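You operate a simulated robot arm through the tools that you are given. There is no shell and no other tool.

You run a simulated robot arm. Do the job below in one go: nothing can be reset, and whatever is moved stays where it is left.

## Task
Jog the half pallet back in till its leading edge is at the yellow line.
Fine: blue lever to DRIVE, red switch on the yellow box on, lower knob to IN; the green button on the post runs only while it is down.

Only the result counts: the job must be done as asked and must still hold three seconds after the hand-in. Knocking over, shifting, dropping, spilling or breaking anything else fails it.

## Robot
A 7-joint arm with a two-finger parallel gripper, fixed in place. Base frame: the origin is at the foot of the arm, x ahead of it, y to its left, z up. Lengths are in mm, angles in degrees, forces in N, time in s.
With the tool pointing down near the work surface it reaches from about 200 to 720 mm from the base axis. Its first joint turns from -143.0 to 143.0 degrees. Payload 3 kg.
Tool frame: the origin (TCP) lies between the finger pads and is the grasp point; the fingertips stand 30 mm ahead of it; z points along the fingers, y is the line along which they close. The gripper opens to 110 mm. The fingers are 20 mm wide and 10 mm thick; the gripper's body (48 by 112 mm) begins 55 mm behind the TCP.
Orientation is that of the tool frame in the base frame, as a unit quaternion [x, y, z, w]. With the fingers straight down and closing along the base's y, the tool's x points along the base's -x, its y along +y and its z along -z.

## Interface
- The arm moves only by the tool move_arm. Its argument "series" is a list of rows, each an object (a shift or turn left out is 0, a gripper value left out holds the last) with "rot": the turn, a rotation vector about the base's x, y, z in units of 60 degrees (1.0 is 60 degrees), a list of three; "translation": the shift along the base's x, y, z in units of 400 mm (1.0 is 400 mm), a list of three; "claw": the gripper command, from -1 (fully open) to 1 (shut), values between in proportion. In form: [{"rot": [ax, ay, az], "translation": [dx, dy, dz], "claw": claw}, ...]. A call has 1 to 20 rows; each row is the pose to reach, as a shift and turn from the pose commanded when the call began. A call with a number of a shift or a turn outside -1 to 1 is refused whole. A row lasts 0.2 s, in which the tool goes at most 50 mm and 8.6 degrees; a call with a longer step from one row to the next is refused whole, and so is a gripper value outside its range. Where a pose cannot be reached the arm comes as near as it can. A force on the tool above 50 N (or 10 N above the force at the start of the call, whichever is more), or a blocked arm, ends the call early, and 0.2 s more pass. The fingers move at their own pace (about 153 mm/s each) and stop on an object; they squeeze with about 38 N. The grip force told is the motor's: it shows also when the fingers shut on nothing. Time passes only in rows, and 0.2 s behind the last, so rows that repeat a pose let the fingers close. It gives the time, the measured TCP pose, the force on the tool (base axes), the opening and the grip force at its end, in the units of the frame above (readings bear some noise), with the torque about the TCP (base axes, N m) and any sound that the robot's microphone picked up.
- Cameras (640 x 400 px; columns grow to the right, rows downward): "scene" is fixed at [52.1, 650.7, 1400.2]; the picture's right is [-0.75, -0.66, 0.00], its down [-0.24, 0.27, -0.93] and it looks along [0.62, -0.70, -0.36] (base axes); focal length 282 px, centre (320, 200). "wrist" rides on the gripper at [72, 17, -103] in the tool frame; the picture's right is [-0.23, 0.97, 0.00], its down [-0.76, -0.18, -0.62] and it looks along [-0.61, -0.14, 0.78] (tool axes); focal length 222 px, centre (320, 200). There is no depth. A picture from a camera that has moved, and an enlarged one, comes with that camera's place and axes in the base frame and with its lens.
- snapshot(camera): a new picture of that camera. No time passes.
- slide_trunk(by): slides the trunk up (or, below 0, down) by that many mm; the arm rides with it, the base frame stays. It gives what a move gives, with no picture.
- inspect(camera, box): a new picture of the part [left, top, right, bottom] of that camera's present view, enlarged. No time passes.
- finish_job(): hands the job in; it is judged then, once.

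Places have to be worked out from the pictures, the camera data and where the tool is seen. Open the gripper and draw the arm clear of the work before you hand the job in, unless the task says otherwise.

The tools are called after ">>>" as a command line: name --argument value ..., lists and objects as JSON in quotes. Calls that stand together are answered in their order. move_arm: Moves the arm, as the interface text tells. Its arguments: {"type":"object","properties":{"series":{"type":"array"}},"required":["series"]} The other tools are called the same way: slide_trunk (by) slides the trunk up or down; snapshot (camera) takes a picture; inspect (camera, box) takes an enlarged picture of a part of a camera's view; finish_job () hands the job in.

At the start:

```text
clock: 0.0
position: [409.2, -13.5, 1418.0]
tcp_rot: [0.0, 1.0, -0.001, 0.0]
force: [0.0, -0.2, 0.5]
torque: [0.0, -0.02, 0.0]
gripper_width: 109.9
finger_force: 0.0
trunk travel left (down, up): [-425.0, 65.0]
```

scene: 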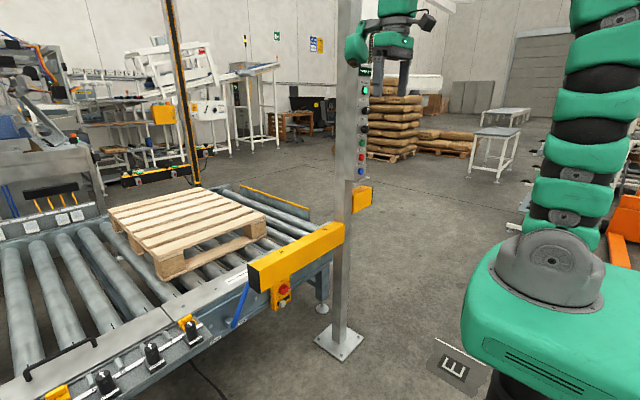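
wrist: 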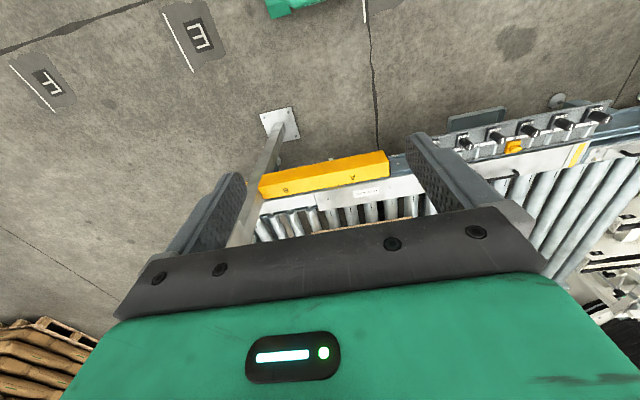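

I'll start by looking more closely at the scene: the post with buttons, the yellow box with the red switch, the blue lever, and the pallet.

>>> inspect --camera "scene" --box '[300, 60, 420, 220]'

>>> inspect --camera "scene" --box '[200, 220, 360, 360]'

>>> inspect --camera "scene" --box '[0, 300, 240, 400]'

>>> inspect --camera "scene" --box '[80, 130, 340, 300]'

```text
2.50 times, centred on (360, 140) of scene
camera zoom: at [52.1, 650.7, 1400.2], right [-0.75, -0.66, 0.0], down [-0.24, 0.27, -0.93], along [0.62, -0.7, -0.36], focal length 704 px, centre (220, 350)
```

zoom: 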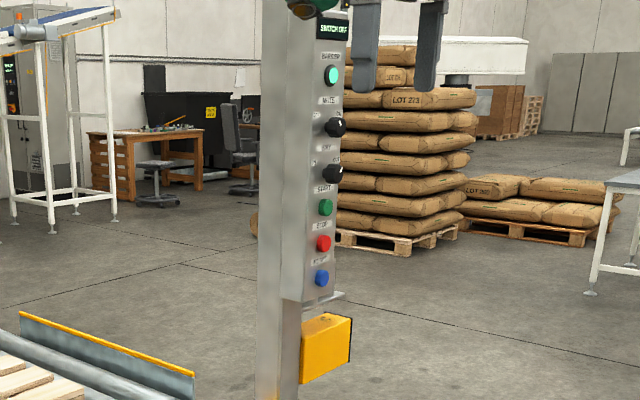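

```text
2.86 times, centred on (280, 290) of scene
camera zoom: at [52.1, 650.7, 1400.2], right [-0.75, -0.66, 0.0], down [-0.24, 0.27, -0.93], along [0.62, -0.7, -0.36], focal length 804 px, centre (434, -57)
```

zoom: 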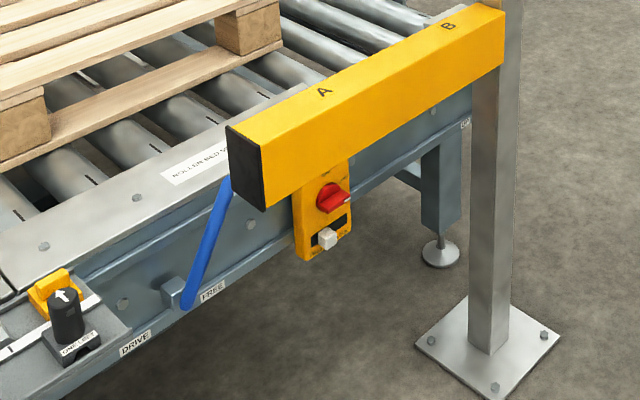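

```text
2.67 times, centred on (120, 350) of scene
camera zoom: at [52.1, 650.7, 1400.2], right [-0.75, -0.66, 0.0], down [-0.24, 0.27, -0.93], along [0.62, -0.7, -0.36], focal length 751 px, centre (853, -200)
```

zoom: 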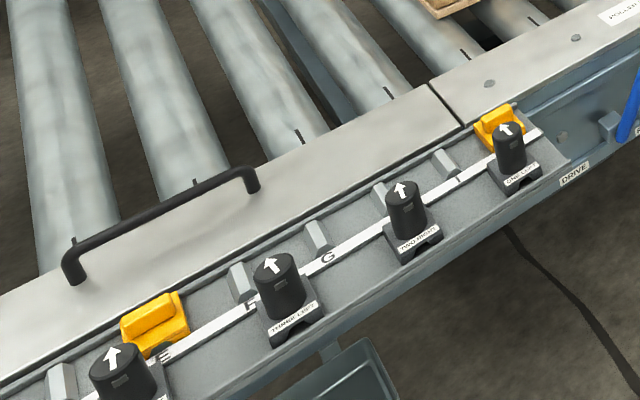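

```text
2.35 times, centred on (210, 215) of scene
camera zoom: at [52.1, 650.7, 1400.2], right [-0.75, -0.66, 0.0], down [-0.24, 0.27, -0.93], along [0.62, -0.7, -0.36], focal length 662 px, centre (579, 165)
```

zoom: 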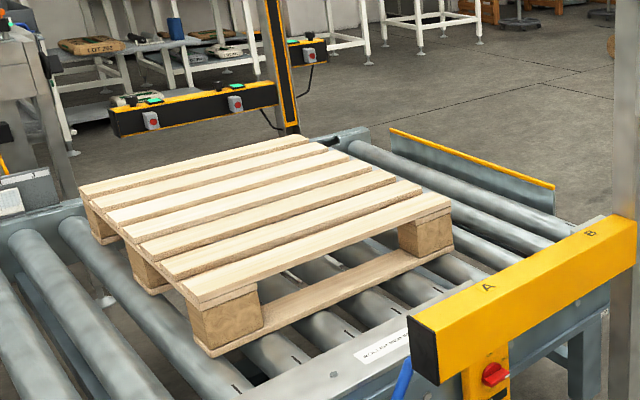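

Zooming in further on the post panel's labels, the lever area and the wrist view for the yellow line.

>>> inspect --camera "scene" --box '[348, 58, 388, 83]'

>>> inspect --camera "scene" --box '[344, 90, 384, 140]'

>>> inspect --camera "scene" --box '[344, 125, 384, 190]'

>>> inspect --camera "scene" --box '[220, 270, 300, 340]'

>>> inspect --camera "wrist" --box '[240, 90, 420, 240]'

>>> inspect --camera "wrist" --box '[420, 80, 640, 280]'

```text
16.00 times, centred on (368, 70) of scene
camera zoom: at [52.1, 650.7, 1400.2], right [-0.75, -0.66, 0.0], down [-0.24, 0.27, -0.93], along [0.62, -0.7, -0.36], focal length 4505 px, centre (-448, 2272)
```

zoom: 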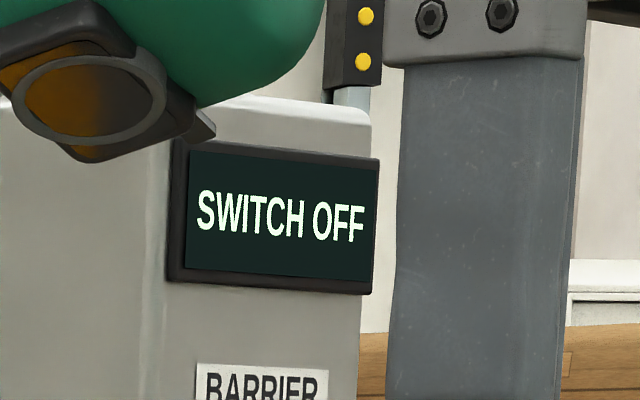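

```text
8.00 times, centred on (364, 115) of scene
camera zoom: at [52.1, 650.7, 1400.2], right [-0.75, -0.66, 0.0], down [-0.24, 0.27, -0.93], along [0.62, -0.7, -0.36], focal length 2253 px, centre (-32, 880)
```

zoom: 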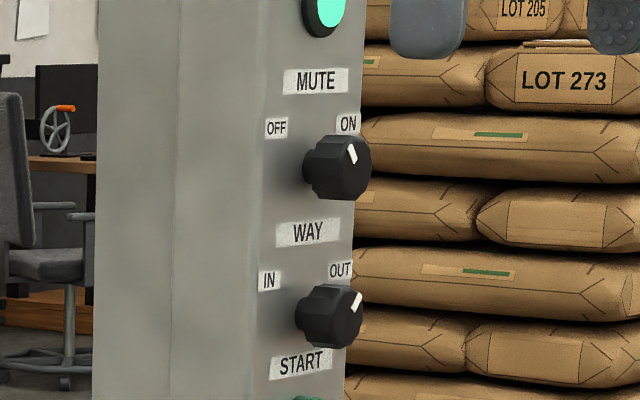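

```text
6.15 times, centred on (364, 158) of scene
camera zoom: at [52.1, 650.7, 1400.2], right [-0.75, -0.66, 0.0], down [-0.24, 0.27, -0.93], along [0.62, -0.7, -0.36], focal length 1733 px, centre (49, 462)
```

zoom: 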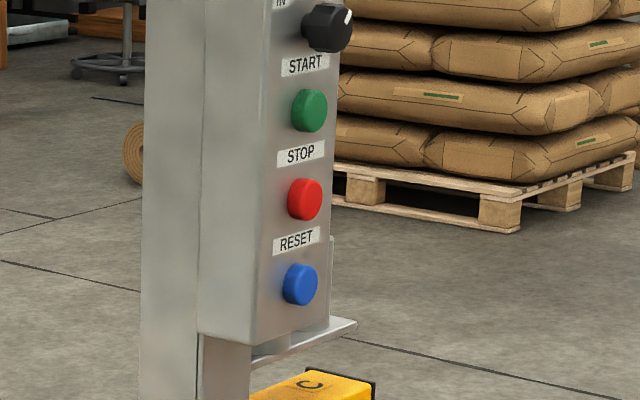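

```text
5.71 times, centred on (260, 305) of scene
camera zoom: at [52.1, 650.7, 1400.2], right [-0.75, -0.66, 0.0], down [-0.24, 0.27, -0.93], along [0.62, -0.7, -0.36], focal length 1609 px, centre (663, -400)
```

zoom: 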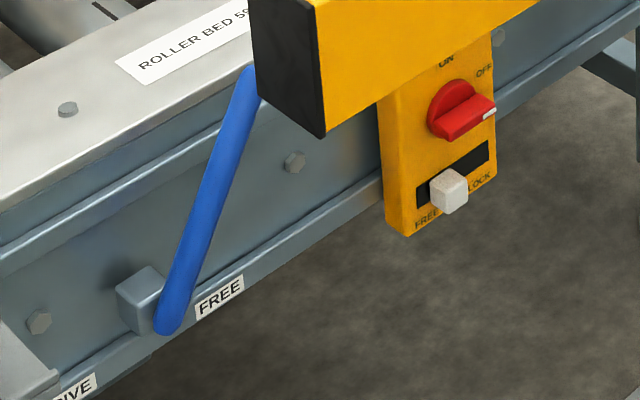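

```text
2.67 times, centred on (330, 165) of wrist
camera zoom: at [336.6, 2.9, 1522.3], right [0.23, 0.97, 0.0], down [0.76, -0.18, 0.62], along [0.61, -0.14, -0.78], focal length 592 px, centre (293, 293)
```

zoom: 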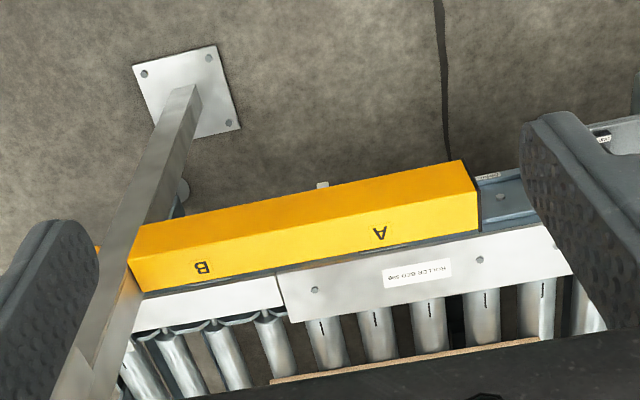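

```text
2.00 times, centred on (530, 180) of wrist
camera zoom: at [336.6, 2.9, 1522.3], right [0.23, 0.97, 0.0], down [0.76, -0.18, 0.62], along [0.61, -0.14, -0.78], focal length 444 px, centre (-100, 240)
```

zoom: 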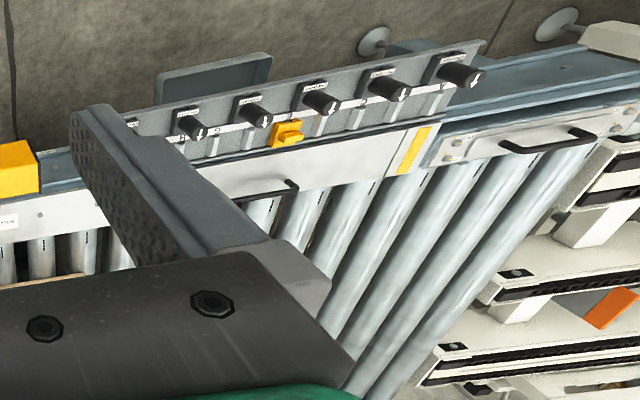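

What I judge so far, triangulating between the two cameras:
- The floor is at z≈0.
- The post stands at about (798, -368) and its panel faces the arm.
- The yellow beam spans x 776–850 and z 713–807.
- The conveyor's side, with the lever and red switch, is further back at x≈950–985 and z≈430–610.

I'll lower the trunk so I can look under the beam.

>>> slide_trunk --by -300

```text
clock: 3.0
position: [408.4, -14.2, 1118.6]
tcp_rot: [0.0, 1.0, 0.0, 0.001]
force: [0.6, -0.3, -0.3]
torque: [0.04, 0.01, -0.02]
gripper_width: 110.1
finger_force: 0.1
trunk travel left (down, up): [-125.0, 365.0]
```

The trunk is down 300 mm, so now I tilt the tool 45° forward and lower it to look under the beam.

>>> move_arm --series '[{"rot": [0, -0.107, 0], "translation": [0, 0, -0.107], "claw": 1}, {"rot": [0, -0.214, 0], "translation": [0, 0, -0.214]}, {"rot": [0, -0.321, 0], "translation": [0, 0, -0.321]}, {"rot": [0, -0.428, 0], "translation": [0, 0, -0.428]}, {"rot": [0, -0.536, 0], "translation": [0, 0, -0.536]}, {"rot": [0, -0.643, 0], "translation": [0, 0, -0.643]}, {"rot": [0, -0.75, 0], "translation": [0, 0, -0.75]}, {"rot": [0, -0.75, 0], "translation": [0, 0, -0.75]}]'

>>> snapshot --camera "wrist"

>>> snapshot --camera "scene"

```text
clock: 4.8
position: [513.8, -19.1, 880.5]
tcp_rot: [0.0, 0.924, 0.0, 0.383]
force: [-0.4, -0.4, -0.8]
torque: [0.04, 0.02, -0.01]
gripper_width: 0.0
finger_force: 38.2
out of reach, approached as far as the arm can: row 5, 6, 7, 8
trunk travel left (down, up): [-125.0, 365.0]
```

```text
taken
camera wrist: at [388.7, -3.8, 902.5], right [0.16, 0.97, 0.16], down [0.1, -0.18, 0.98], along [0.98, -0.14, -0.12], focal length 222 px, centre (320, 200)
```

wrist: 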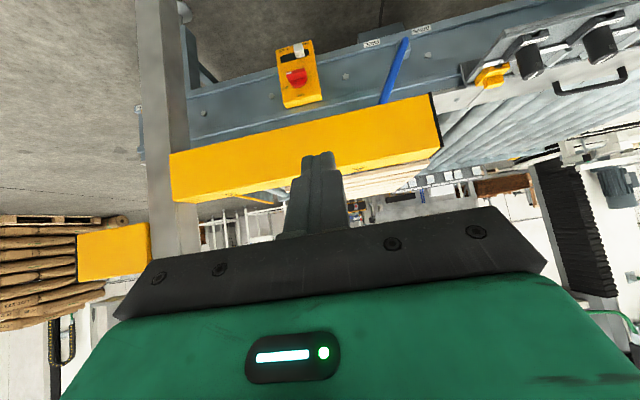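

```text
taken
```

scene: 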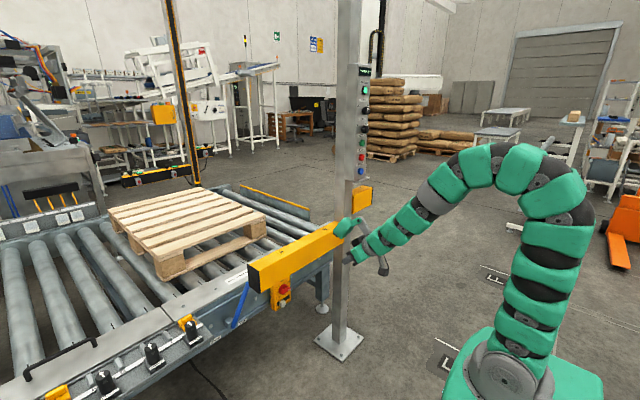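

The arm stopped at (514, -19, 880) because the rest was out of reach, but the view is good. I zoom in on the red switch, slide, lever and labels.

>>> inspect --camera "wrist" --box '[260, 30, 340, 115]'

>>> inspect --camera "wrist" --box '[340, 10, 470, 110]'

>>> inspect --camera "wrist" --box '[130, 0, 450, 200]'

>>> inspect --camera "scene" --box '[320, 50, 400, 220]'

```text
4.71 times, centred on (300, 72) of wrist
camera zoom: at [388.7, -3.8, 902.5], right [0.16, 0.97, 0.16], down [0.1, -0.18, 0.98], along [0.98, -0.14, -0.12], focal length 1045 px, centre (414, 800)
```

zoom: 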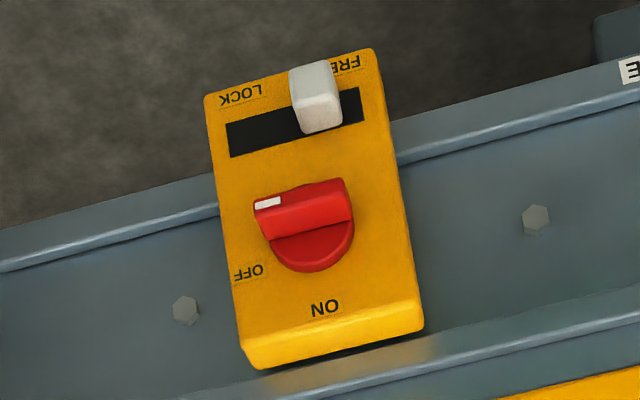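

```text
4.00 times, centred on (405, 60) of wrist
camera zoom: at [388.7, -3.8, 902.5], right [0.16, 0.97, 0.16], down [0.1, -0.18, 0.98], along [0.98, -0.14, -0.12], focal length 888 px, centre (-20, 760)
```

zoom: 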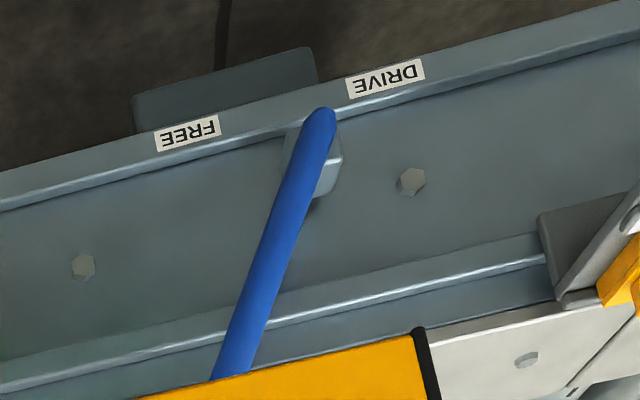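

```text
2.00 times, centred on (290, 100) of wrist
camera zoom: at [388.7, -3.8, 902.5], right [0.16, 0.97, 0.16], down [0.1, -0.18, 0.98], along [0.98, -0.14, -0.12], focal length 444 px, centre (380, 400)
```

zoom: 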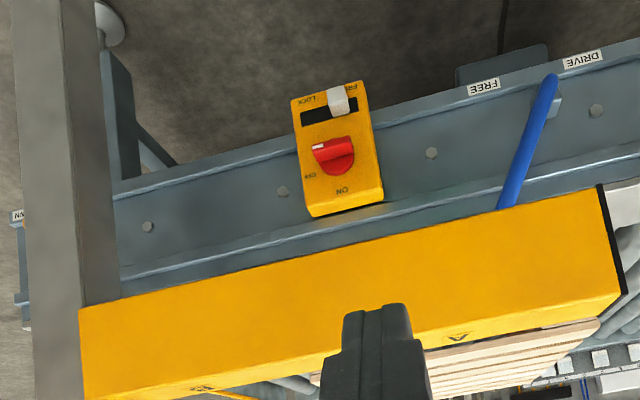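

```text
2.35 times, centred on (360, 135) of scene
camera zoom: at [52.1, 650.7, 1400.2], right [-0.75, -0.66, 0.0], down [-0.24, 0.27, -0.93], along [0.62, -0.7, -0.36], focal length 662 px, centre (226, 353)
```

zoom: 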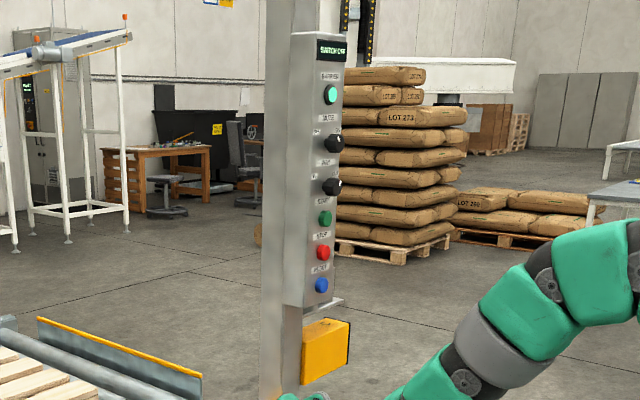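

The slide is at FREE, the red switch is at OFF with ON above it, and DRIVE is on the +y side of the lever. My estimates are the switch near (943, -92, 488) and the lever foot near (943, 202, 469), leaning about 30° toward -y. I send a zero move to learn which pose counts as commanded after an unreachable row.

>>> move_arm --series '[{"translation": [0, 0, 0], "claw": 1}]'

```text
clock: 5.2
position: [511.4, -19.3, 880.0]
tcp_rot: [0.0, 0.924, 0.0, 0.382]
force: [0.6, -0.2, -0.3]
torque: [0.0, 0.02, -0.01]
gripper_width: 0.0
finger_force: 37.9
trunk travel left (down, up): [-125.0, 365.0]
```

The commanded pose follows the reached pose. I lower the trunk fully, since the controls sit at z≈430–640.

>>> slide_trunk --by -125

```text
clock: 6.7
position: [513.1, -21.1, 755.5]
tcp_rot: [0.0, 0.924, 0.0, 0.382]
force: [-0.5, 0.8, 1.2]
torque: [-0.01, -0.03, -0.02]
gripper_width: 0.1
finger_force: 37.7
trunk travel left (down, up): [0.0, 490.0]
```

Now I bring the tool near horizontal at about (680, 60, 610), in front of and below the beam, to view the lever closely.

>>> move_arm --series '[{"rot": [0, -0.083, 0], "translation": [0.06, 0.028, -0.052], "claw": 1}, {"rot": [0, -0.167, 0], "translation": [0.12, 0.056, -0.104]}, {"rot": [0, -0.25, 0], "translation": [0.18, 0.084, -0.156]}, {"rot": [0, -0.333, 0], "translation": [0.24, 0.113, -0.208]}, {"rot": [0, -0.417, 0], "translation": [0.3, 0.141, -0.26]}, {"rot": [0, -0.5, 0], "translation": [0.36, 0.169, -0.312]}, {"rot": [0, -0.583, 0], "translation": [0.42, 0.2, -0.36]}, {"rot": [0, -0.583, 0], "translation": [0.42, 0.2, -0.36]}]'

>>> snapshot --camera "wrist"

>>> snapshot --camera "scene"

```text
clock: 8.5
position: [679.7, 59.6, 610.8]
tcp_rot: [0.0, 0.767, 0.0, 0.642]
force: [-1.0, 0.8, -0.1]
torque: [0.02, 0.03, 0.03]
gripper_width: 0.1
finger_force: 37.7
out of reach, approached as far as the arm can: row 1, 2, 3, 4
trunk travel left (down, up): [0.0, 490.0]
```

```text
taken
camera wrist: at [566.2, 76.2, 557.5], right [0.04, 0.97, 0.22], down [-0.48, -0.18, 0.86], along [0.88, -0.14, 0.46], focal length 222 px, centre (320, 200)
```

wrist: 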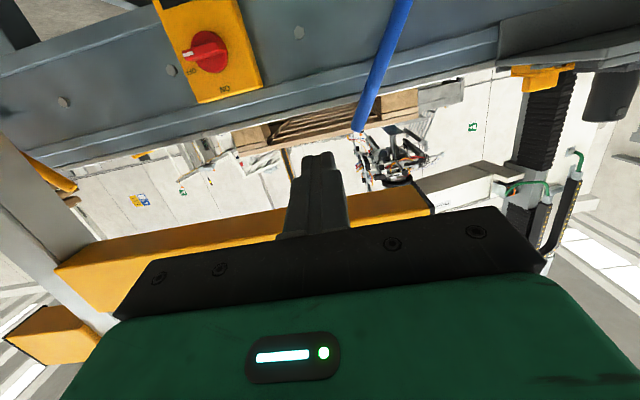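

```text
taken
```

scene: 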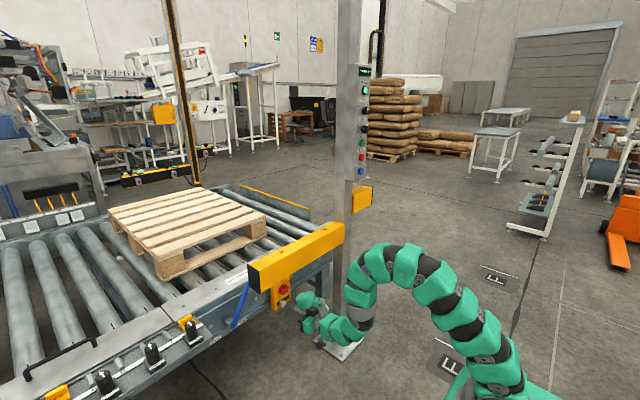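

The lever's top is near (943, 108, 641), its length about 196 mm, tilted about 29° toward -y. I move the shut fingers to the lever's -y side, under the beam, first to x≈830.

>>> move_arm --series '[{"translation": [0.09, 0.025, -0.022], "claw": 1}, {"translation": [0.18, 0.05, -0.045]}, {"translation": [0.27, 0.075, -0.067]}, {"translation": [0.37, 0.1, -0.09]}, {"translation": [0.37, 0.1, -0.09]}]'

>>> snapshot --camera "wrist"

>>> snapshot --camera "scene"

```text
clock: 9.7
position: [827.8, 100.0, 575.7]
tcp_rot: [0.0, 0.767, 0.0, 0.642]
force: [-0.3, 0.3, -0.6]
torque: [0.01, -0.02, -0.01]
gripper_width: 0.0
finger_force: 37.5
trunk travel left (down, up): [0.0, 490.0]
```

```text
taken
camera wrist: at [714.1, 116.4, 522.4], right [0.04, 0.97, 0.22], down [-0.48, -0.18, 0.86], along [0.88, -0.14, 0.46], focal length 222 px, centre (320, 200)
```

wrist: 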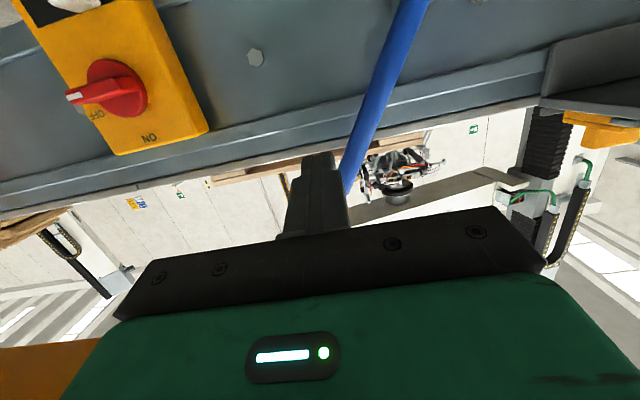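

```text
taken
```

scene: 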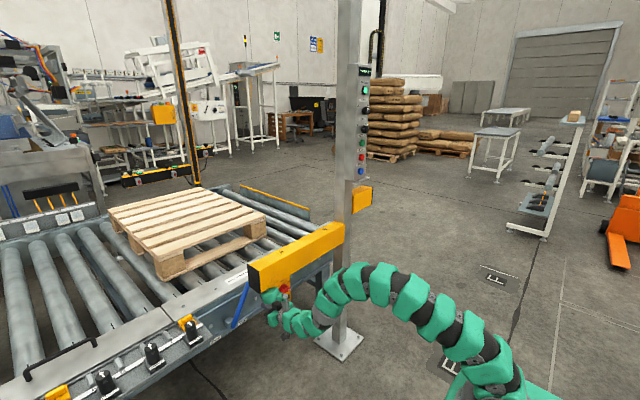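

The view matches my lever line. I zoom in to check clearance to the rail lip before advancing.

>>> inspect --camera "wrist" --box '[220, 0, 460, 200]'

>>> inspect --camera "scene" --box '[200, 250, 340, 350]'

```text
2.00 times, centred on (340, 100) of wrist
camera zoom: at [714.1, 116.4, 522.4], right [0.04, 0.97, 0.22], down [-0.48, -0.18, 0.86], along [0.88, -0.14, 0.46], focal length 444 px, centre (280, 400)
```

zoom: 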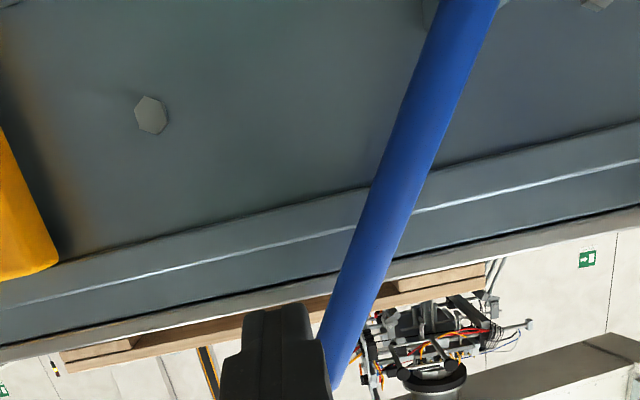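

```text
4.00 times, centred on (270, 300) of scene
camera zoom: at [52.1, 650.7, 1400.2], right [-0.75, -0.66, 0.0], down [-0.24, 0.27, -0.93], along [0.62, -0.7, -0.36], focal length 1126 px, centre (520, -200)
```

zoom: 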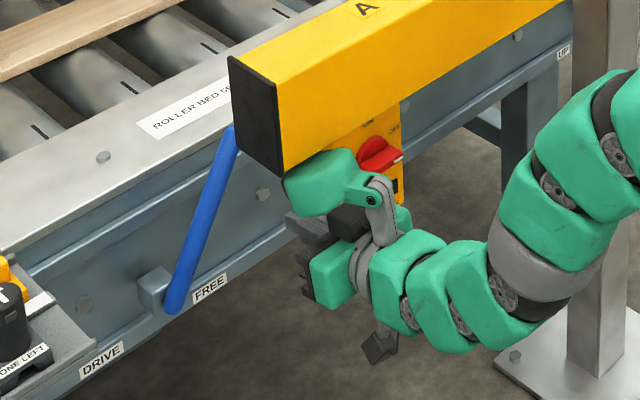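

The green block on top of the gripper sits within a few mm of the beam's underside (z≈700), so I must not go further like this. I back out straight, level the tool, and will roll it 90° so that block points sideways.

>>> move_arm --series '[{"translation": [-0.06, 0, -0.01], "claw": 1}, {"translation": [-0.16, 0, -0.02]}, {"rot": [0, -0.06, 0], "translation": [-0.26, 0, -0.03]}, {"rot": [0, -0.17, 0], "translation": [-0.34, 0, -0.03]}, {"rot": [0, -0.17, 0], "translation": [-0.34, 0, -0.03]}]'

```text
clock: 10.9
position: [691.1, 98.2, 565.1]
tcp_rot: [0.001, 0.706, -0.001, 0.708]
force: [-0.4, -0.3, 0.4]
torque: [0.01, 0.0, 0.02]
gripper_width: 0.0
finger_force: 37.7
trunk travel left (down, up): [0.0, 490.0]
```

The tool is now level and clear. I roll it +90° about base x (about 59° first, then the remainder), so the camera ends up on the +y side and the block on the -y side.

>>> move_arm --series '[{"rot": [0.14, 0, 0], "claw": 1}, {"rot": [0.28, 0, 0]}, {"rot": [0.42, 0, 0]}, {"rot": [0.56, 0, 0]}, {"rot": [0.7, 0, 0]}, {"rot": [0.84, 0, 0]}, {"rot": [0.98, 0, 0]}, {"rot": [0.98, 0, 0]}]'

>>> move_arm --series '[{"rot": [0.13, 0, 0], "claw": 1}, {"rot": [0.26, 0, 0]}, {"rot": [0.39, 0, 0]}, {"rot": [0.52, 0, 0]}, {"rot": [0.52, 0, 0]}]'

>>> snapshot --camera "wrist"

>>> snapshot --camera "scene"

```text
clock: 12.7
position: [692.2, 98.8, 564.3]
tcp_rot: [0.348, 0.616, 0.348, 0.616]
force: [0.1, -0.2, 0.3]
torque: [0.01, -0.01, 0.01]
gripper_width: 0.1
finger_force: 37.9
trunk travel left (down, up): [0.0, 490.0]
```

```text
clock: 13.9
position: [692.4, 98.7, 563.5]
tcp_rot: [0.501, 0.499, 0.5, 0.5]
force: [-0.8, 0.2, 0.0]
torque: [-0.02, 0.0, 0.01]
gripper_width: 0.1
finger_force: 37.7
trunk travel left (down, up): [0.0, 490.0]
```

```text
taken
camera wrist: at [589.4, 172.1, 580.5], right [0.0, -0.23, 0.97], down [-0.62, -0.76, -0.18], along [0.78, -0.61, -0.14], focal length 222 px, centre (320, 200)
```

wrist: 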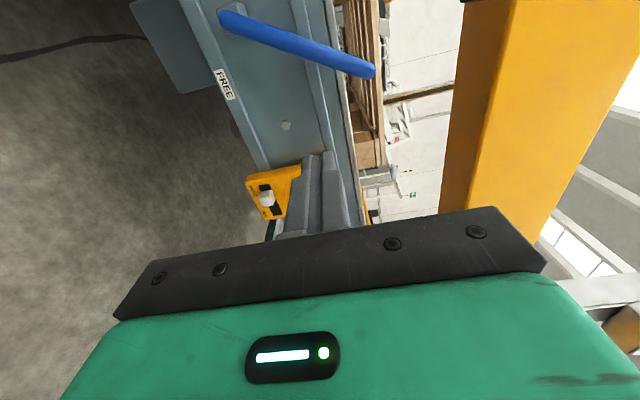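

```text
taken
```

scene: 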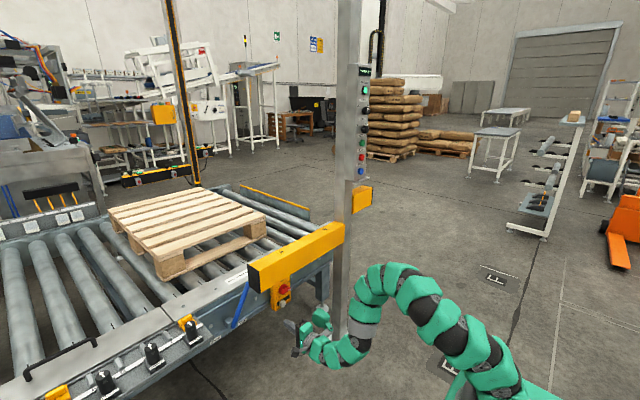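

The view shows the whole lever, from foot (941, 199, 466) to top (941, 105, 634). The rolled gripper stays well below the beam at this height, so I advance the shut fingers to (920, 98, 570), on the lever's -y side.

>>> move_arm --series '[{"translation": [0.11, 0, 0.004], "claw": 1}, {"translation": [0.22, 0, 0.008]}, {"translation": [0.33, 0, 0.012]}, {"translation": [0.44, 0, 0.016]}, {"translation": [0.44, 0, 0.016]}]'

>>> snapshot --camera "wrist"

>>> inspect --camera "scene" --box '[200, 240, 360, 350]'

```text
clock: 15.1
position: [868.7, 100.0, 569.2]
tcp_rot: [0.5, 0.499, 0.501, 0.5]
force: [-0.1, 0.0, -0.5]
torque: [-0.03, -0.01, 0.01]
gripper_width: 0.0
finger_force: 38.2
trunk travel left (down, up): [0.0, 490.0]
```

```text
taken
camera wrist: at [765.4, 172.3, 586.6], right [0.0, -0.23, 0.97], down [-0.62, -0.76, -0.18], along [0.78, -0.61, -0.14], focal length 222 px, centre (320, 200)
```

wrist: 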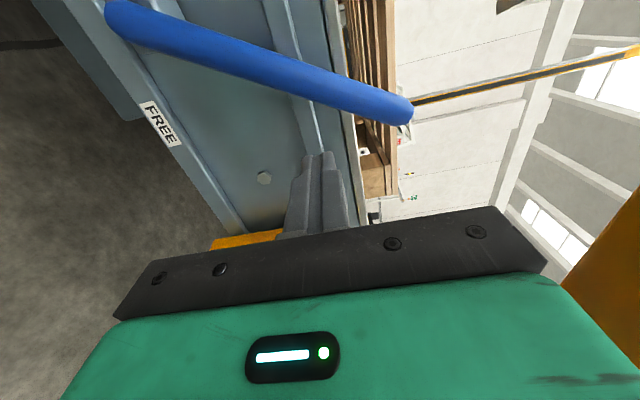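

```text
3.64 times, centred on (280, 295) of scene
camera zoom: at [52.1, 650.7, 1400.2], right [-0.75, -0.66, 0.0], down [-0.24, 0.27, -0.93], along [0.62, -0.7, -0.36], focal length 1024 px, centre (466, -146)
```

zoom: 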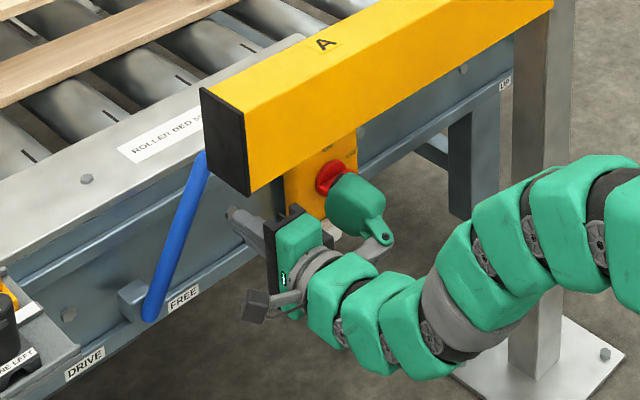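

Lever geometry is confirmed and the fingers are on its -y side. I advance the last 50 mm so the tips reach x≈949, beside the lever.

>>> move_arm --series '[{"translation": [0.05, -0.003, 0.003], "claw": 1}, {"translation": [0.1, -0.003, 0.003]}, {"translation": [0.127, -0.003, 0.003]}, {"translation": [0.127, -0.003, 0.003]}]'

>>> snapshot --camera "wrist"

```text
clock: 16.1
position: [918.9, 98.5, 570.9]
tcp_rot: [0.501, 0.5, 0.499, 0.5]
force: [0.2, 0.6, 1.2]
torque: [0.03, -0.01, 0.0]
gripper_width: 0.0
finger_force: 37.8
trunk travel left (down, up): [0.0, 490.0]
```

```text
taken
camera wrist: at [816.0, 170.4, 587.4], right [0.0, -0.23, 0.97], down [-0.62, -0.76, -0.18], along [0.78, -0.61, -0.14], focal length 222 px, centre (320, 200)
```

wrist: 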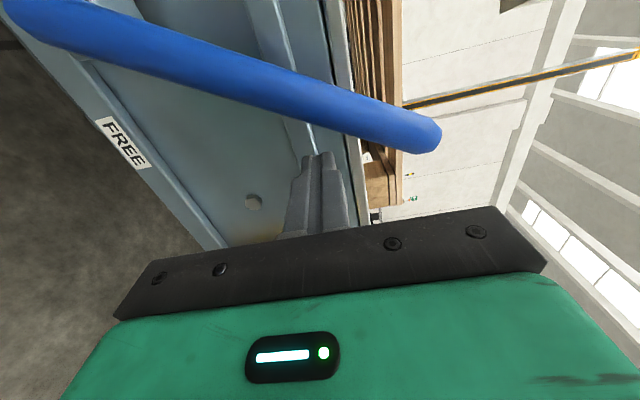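

Ready to push. I sweep the fingers in +y along the lever's arc, watching the force.

>>> move_arm --series '[{"translation": [0, 0.029, 0.008], "claw": 1}, {"translation": [0, 0.076, 0.037]}, {"translation": [0, 0.129, 0.06]}, {"translation": [0, 0.186, 0.075]}, {"translation": [0, 0.236, 0.08]}, {"translation": [0, 0.289, 0.075]}]'

>>> snapshot --camera "wrist"

>>> inspect --camera "scene" --box '[200, 240, 360, 350]'

```text
clock: 17.5
position: [918.6, 214.2, 602.8]
tcp_rot: [0.5, 0.499, 0.501, 0.501]
force: [0.9, -0.4, 0.0]
torque: [-0.04, -0.03, 0.02]
gripper_width: 0.0
finger_force: 38.1
trunk travel left (down, up): [0.0, 490.0]
```

```text
taken
camera wrist: at [815.8, 286.8, 618.9], right [0.0, -0.23, 0.97], down [-0.62, -0.76, -0.18], along [0.78, -0.61, -0.14], focal length 222 px, centre (320, 200)
```

wrist: 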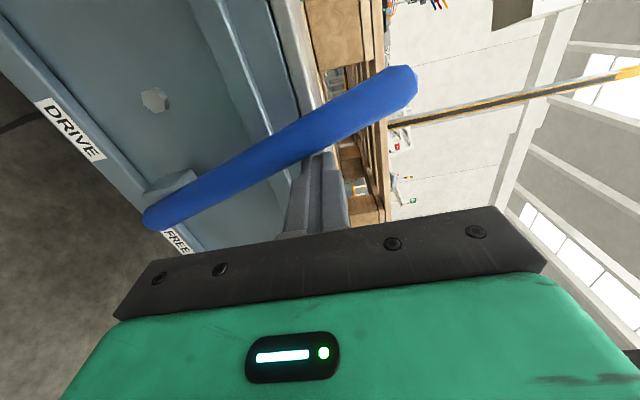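

```text
3.64 times, centred on (280, 295) of scene
camera zoom: at [52.1, 650.7, 1400.2], right [-0.75, -0.66, 0.0], down [-0.24, 0.27, -0.93], along [0.62, -0.7, -0.36], focal length 1024 px, centre (466, -146)
```

zoom: 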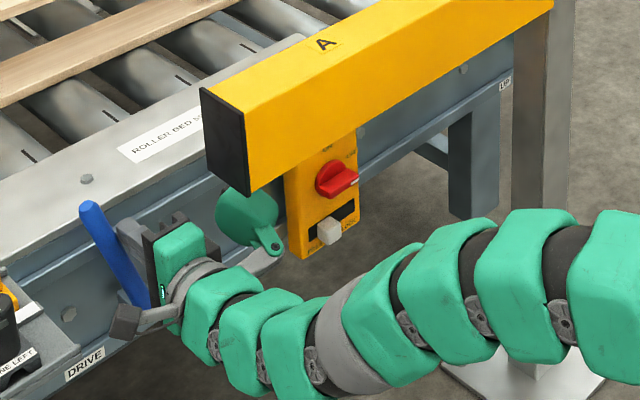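

The lever has swung to about +16° with no resistance. Before pushing on toward DRIVE I check the clearance between the wrist camera and the knob shelf.

>>> inspect --camera "scene" --box '[170, 280, 270, 360]'

>>> inspect --camera "wrist" --box '[0, 0, 440, 240]'

```text
5.00 times, centred on (220, 320) of scene
camera zoom: at [52.1, 650.7, 1400.2], right [-0.75, -0.66, 0.0], down [-0.24, 0.27, -0.93], along [0.62, -0.7, -0.36], focal length 1408 px, centre (820, -400)
```

zoom: 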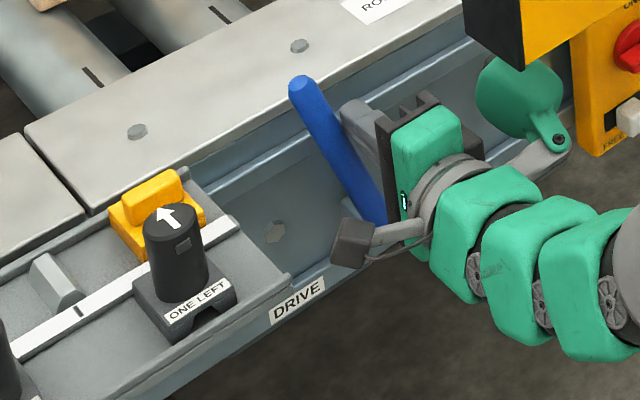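

```text
1.45 times, centred on (220, 120) of wrist
camera zoom: at [815.8, 286.8, 618.9], right [0.0, -0.23, 0.97], down [-0.62, -0.76, -0.18], along [0.78, -0.61, -0.14], focal length 323 px, centre (466, 316)
```

zoom: 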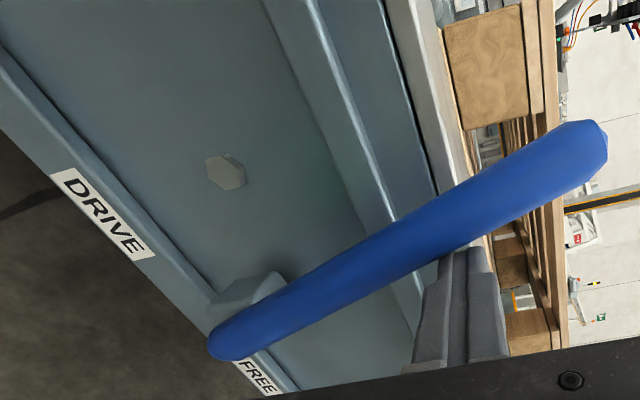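

The shelf's end is at y≈338–343 and the camera housing reaches about y 312, so I keep y near where it is. I push the lever lower down instead, around z≈556, so it turns further with less travel.

>>> move_arm --series '[{"translation": [0, -0.048, -0.045], "claw": 1}, {"translation": [0, -0.066, -0.114]}, {"translation": [0, -0.036, -0.115]}, {"translation": [0, -0.01, -0.115]}, {"translation": [0, 0.004, -0.117]}]'

>>> snapshot --camera "wrist"

>>> inspect --camera "scene" --box '[170, 280, 270, 360]'

```text
clock: 18.7
position: [919.2, 216.0, 553.6]
tcp_rot: [0.501, 0.5, 0.499, 0.5]
force: [-0.2, 0.2, -0.3]
torque: [0.01, 0.0, 0.02]
gripper_width: 0.0
finger_force: 37.6
trunk travel left (down, up): [0.0, 490.0]
```

```text
taken
camera wrist: at [816.3, 288.0, 570.2], right [0.0, -0.23, 0.97], down [-0.62, -0.76, -0.18], along [0.78, -0.61, -0.14], focal length 222 px, centre (320, 200)
```

wrist: 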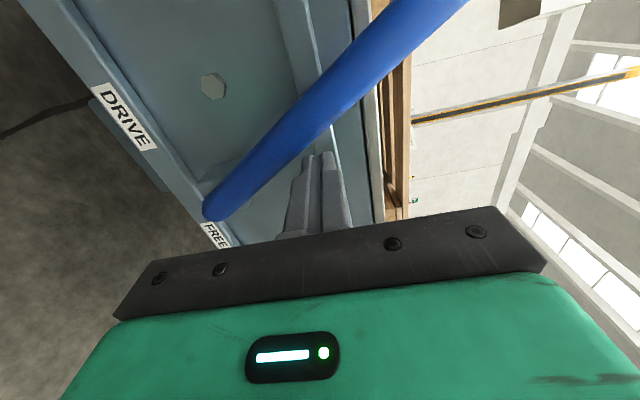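

```text
5.00 times, centred on (220, 320) of scene
camera zoom: at [52.1, 650.7, 1400.2], right [-0.75, -0.66, 0.0], down [-0.24, 0.27, -0.93], along [0.62, -0.7, -0.36], focal length 1408 px, centre (820, -400)
```

zoom: 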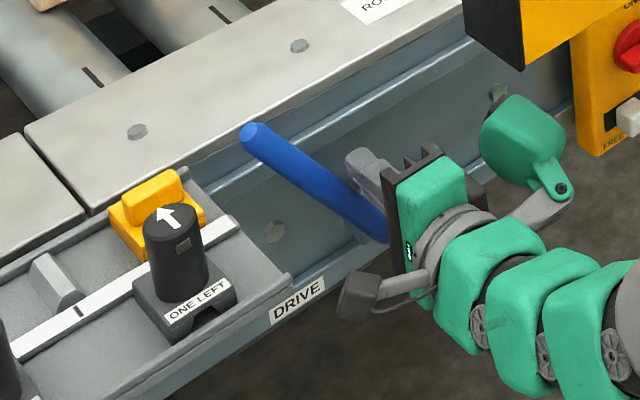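

The lever is now at about +28.6° and there is still no resistance. I push a few mm more to find the stop.

>>> move_arm --series '[{"translation": [0, 0.01, -0.004], "claw": 1}, {"translation": [0, 0.02, -0.01]}, {"translation": [0, 0.026, -0.016]}]'

>>> snapshot --camera "wrist"

```text
clock: 19.5
position: [918.5, 221.2, 551.4]
tcp_rot: [0.501, 0.496, 0.5, 0.503]
force: [-12.9, -24.6, 16.0]
torque: [-0.09, -0.25, -0.39]
gripper_width: 0.0
finger_force: 37.6
trunk travel left (down, up): [0.0, 490.0]
```

```text
taken
camera wrist: at [817.2, 293.8, 568.0], right [-0.01, -0.23, 0.97], down [-0.63, -0.76, -0.18], along [0.78, -0.61, -0.14], focal length 222 px, centre (320, 200)
```

wrist: 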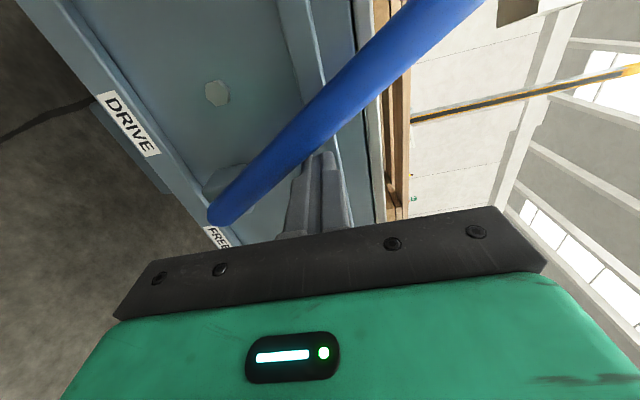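

A reaction of about 30 N shows the lever is against its DRIVE stop. I back off in -y, then retreat in x, and check that it stays.

>>> move_arm --series '[{"translation": [0, -0.03, 0.01], "claw": 1}, {"translation": [0, -0.08, 0.01]}, {"translation": [-0.05, -0.13, 0.01]}, {"translation": [-0.15, -0.15, 0.01]}, {"translation": [-0.25, -0.15, 0.01]}, {"translation": [-0.35, -0.15, 0.0]}, {"translation": [-0.45, -0.15, -0.02]}, {"translation": [-0.5, -0.15, -0.02]}, {"translation": [-0.5, -0.15, -0.02]}]'

>>> snapshot --camera "wrist"

>>> inspect --camera "scene" --box '[180, 240, 340, 350]'

>>> inspect --camera "scene" --box '[340, 55, 400, 95]'

```text
clock: 21.5
position: [719.7, 166.5, 539.7]
tcp_rot: [0.501, 0.5, 0.5, 0.499]
force: [0.3, 0.0, -0.9]
torque: [0.03, -0.01, -0.02]
gripper_width: 0.2
finger_force: 37.8
trunk travel left (down, up): [0.0, 490.0]
```

```text
taken
camera wrist: at [616.0, 238.9, 556.7], right [0.0, -0.23, 0.97], down [-0.62, -0.76, -0.18], along [0.78, -0.61, -0.14], focal length 222 px, centre (320, 200)
```

wrist: 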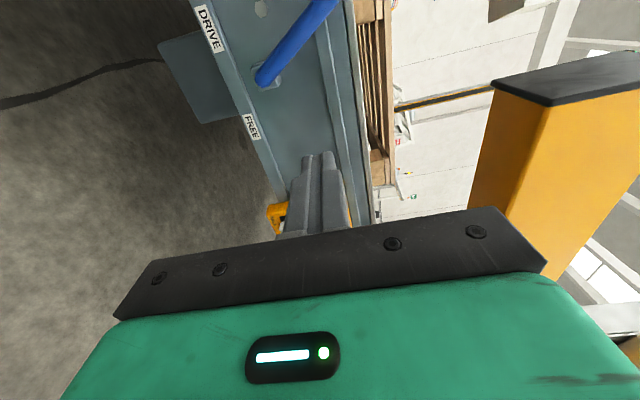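

```text
3.64 times, centred on (260, 295) of scene
camera zoom: at [52.1, 650.7, 1400.2], right [-0.75, -0.66, 0.0], down [-0.24, 0.27, -0.93], along [0.62, -0.7, -0.36], focal length 1024 px, centre (538, -146)
```

zoom: 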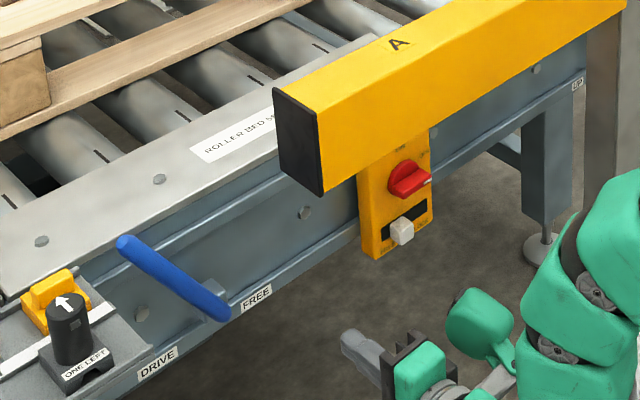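

```text
10.00 times, centred on (370, 75) of scene
camera zoom: at [52.1, 650.7, 1400.2], right [-0.75, -0.66, 0.0], down [-0.24, 0.27, -0.93], along [0.62, -0.7, -0.36], focal length 2816 px, centre (-180, 1450)
```

zoom: 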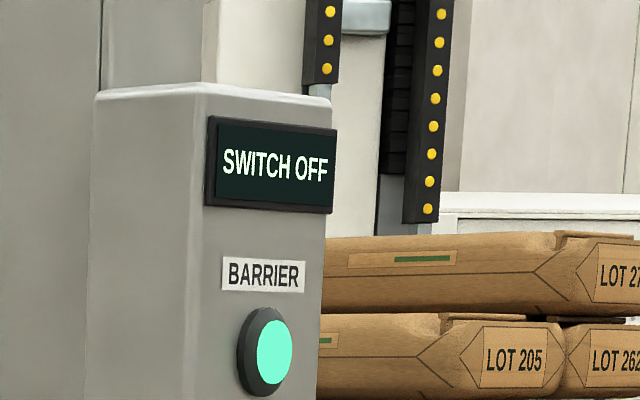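

The lever stays at DRIVE. Next is the red switch near (943, -93, 487), so I move across in front of it and open the fingers part way.

>>> move_arm --series '[{"translation": [0, -0.11, -0.02], "claw": 0}, {"translation": [0, -0.22, -0.04], "claw": 0}, {"translation": [0, -0.33, -0.06], "claw": 0}, {"translation": [0, -0.44, -0.08], "claw": 0}, {"translation": [0, -0.55, -0.11], "claw": 0}, {"translation": [0.06, -0.65, -0.131], "claw": 0}, {"translation": [0.16, -0.65, -0.131], "claw": 0}, {"translation": [0.26, -0.65, -0.131], "claw": 0}, {"translation": [0.26, -0.65, -0.131], "claw": 0}]'

>>> snapshot --camera "wrist"

>>> inspect --camera "wrist" --box '[160, 0, 480, 200]'

>>> inspect --camera "scene" --box '[220, 240, 380, 350]'

```text
clock: 23.5
position: [824.3, -95.0, 485.7]
tcp_rot: [0.501, 0.5, 0.5, 0.499]
force: [0.0, -0.6, -0.1]
torque: [0.02, 0.01, 0.01]
gripper_width: 55.0
finger_force: 0.1
trunk travel left (down, up): [0.0, 490.0]
```

```text
taken
camera wrist: at [720.6, -22.0, 503.2], right [0.0, -0.23, 0.97], down [-0.62, -0.76, -0.18], along [0.78, -0.61, -0.14], focal length 222 px, centre (320, 200)
```

wrist: 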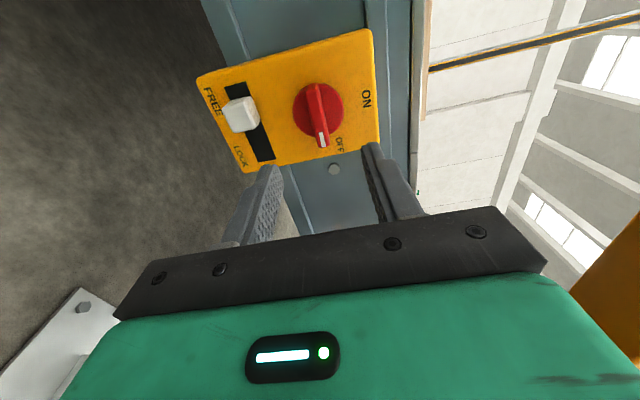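

```text
2.00 times, centred on (320, 100) of wrist
camera zoom: at [720.6, -22.0, 503.2], right [0.0, -0.23, 0.97], down [-0.62, -0.76, -0.18], along [0.78, -0.61, -0.14], focal length 444 px, centre (320, 400)
```

zoom: 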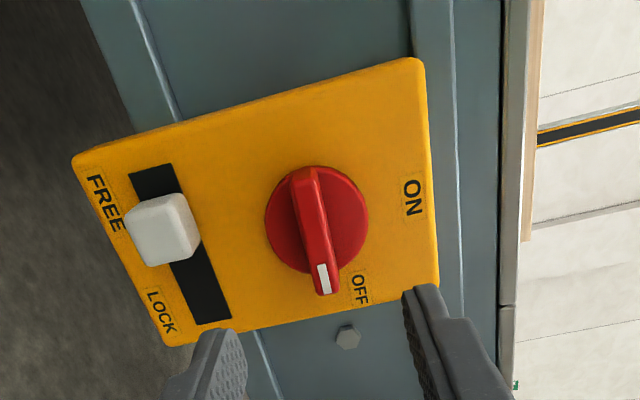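

```text
3.64 times, centred on (300, 295) of scene
camera zoom: at [52.1, 650.7, 1400.2], right [-0.75, -0.66, 0.0], down [-0.24, 0.27, -0.93], along [0.62, -0.7, -0.36], focal length 1024 px, centre (393, -146)
```

zoom: 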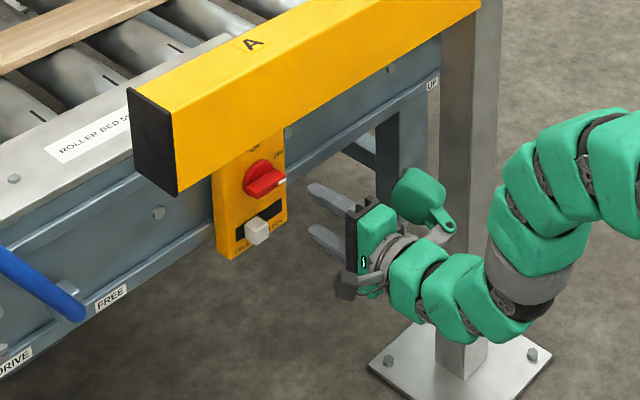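

Red bar: about 52 mm long and 12 mm thick, lying along y at z≈484–486, with its axis near (y, z) = (-90, 485.5) and its front at x≈930. I narrow the opening to 40 mm and advance to straddle it.

>>> move_arm --series '[{"translation": [0, 0.012, 0], "claw": 0.27}, {"translation": [0.09, 0.012, 0], "claw": 0.27}, {"translation": [0.15, 0.012, 0], "claw": 0.27}, {"translation": [0.19, 0.012, 0], "claw": 0.27}, {"translation": [0.19, 0.012, 0], "claw": 0.27}]'

>>> snapshot --camera "wrist"

>>> inspect --camera "wrist" --box '[200, 60, 440, 220]'

```text
clock: 24.7
position: [899.3, -88.7, 486.2]
tcp_rot: [0.5, 0.5, 0.499, 0.5]
force: [-0.1, 0.3, 0.8]
torque: [-0.01, 0.03, 0.02]
gripper_width: 39.9
finger_force: 0.0
trunk travel left (down, up): [0.0, 490.0]
```

```text
taken
camera wrist: at [796.9, -16.9, 504.0], right [0.0, -0.23, 0.97], down [-0.62, -0.76, -0.18], along [0.78, -0.61, -0.14], focal length 222 px, centre (320, 200)
```

wrist: 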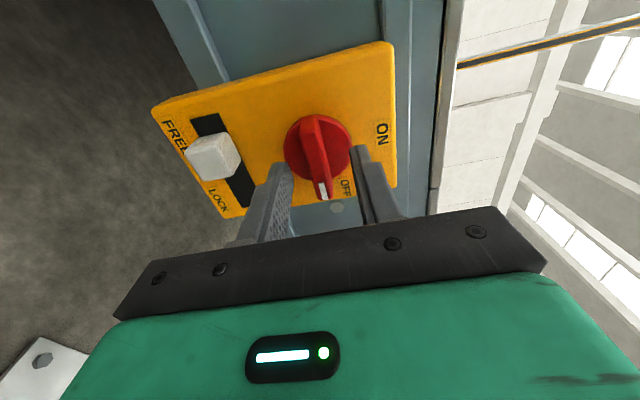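

```text
2.50 times, centred on (320, 140) of wrist
camera zoom: at [796.9, -16.9, 504.0], right [0.0, -0.23, 0.97], down [-0.62, -0.76, -0.18], along [0.78, -0.61, -0.14], focal length 555 px, centre (320, 350)
```

zoom: 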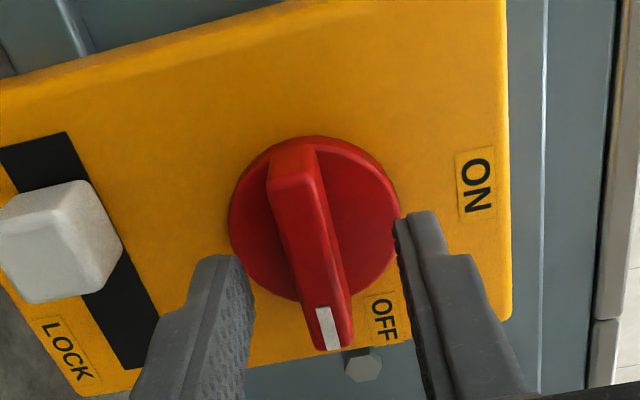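

Fingertips are at x≈929, the bar's front at about 924, and y and z are aligned. I advance 13 mm and close on the bar.

>>> move_arm --series '[{"translation": [0.02, 0, -0.002], "claw": 0.27}, {"translation": [0.033, 0, -0.002], "claw": 0.27}, {"translation": [0.033, 0, -0.002], "claw": 1}, {"translation": [0.033, 0, -0.002], "claw": 1}]'

>>> inspect --camera "wrist" --box '[200, 60, 440, 220]'

```text
clock: 25.7
position: [913.1, -90.8, 484.9]
tcp_rot: [0.501, 0.5, 0.5, 0.5]
force: [0.6, 0.0, -4.5]
torque: [0.01, -0.1, 0.15]
gripper_width: 11.9
finger_force: 45.1
trunk travel left (down, up): [0.0, 490.0]
```

```text
2.50 times, centred on (320, 140) of wrist
camera zoom: at [809.7, -17.1, 502.4], right [0.0, -0.23, 0.97], down [-0.62, -0.76, -0.18], along [0.78, -0.61, -0.14], focal length 555 px, centre (320, 350)
```

zoom: 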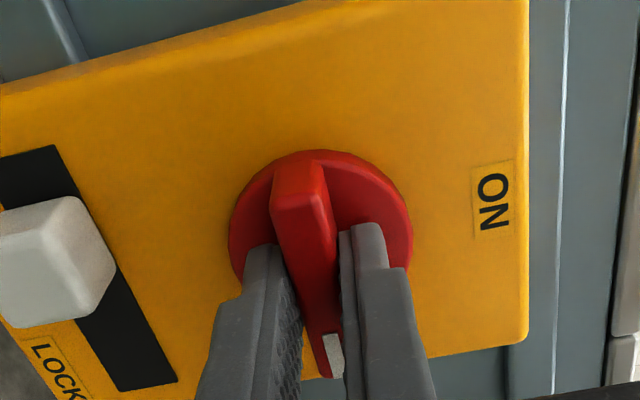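

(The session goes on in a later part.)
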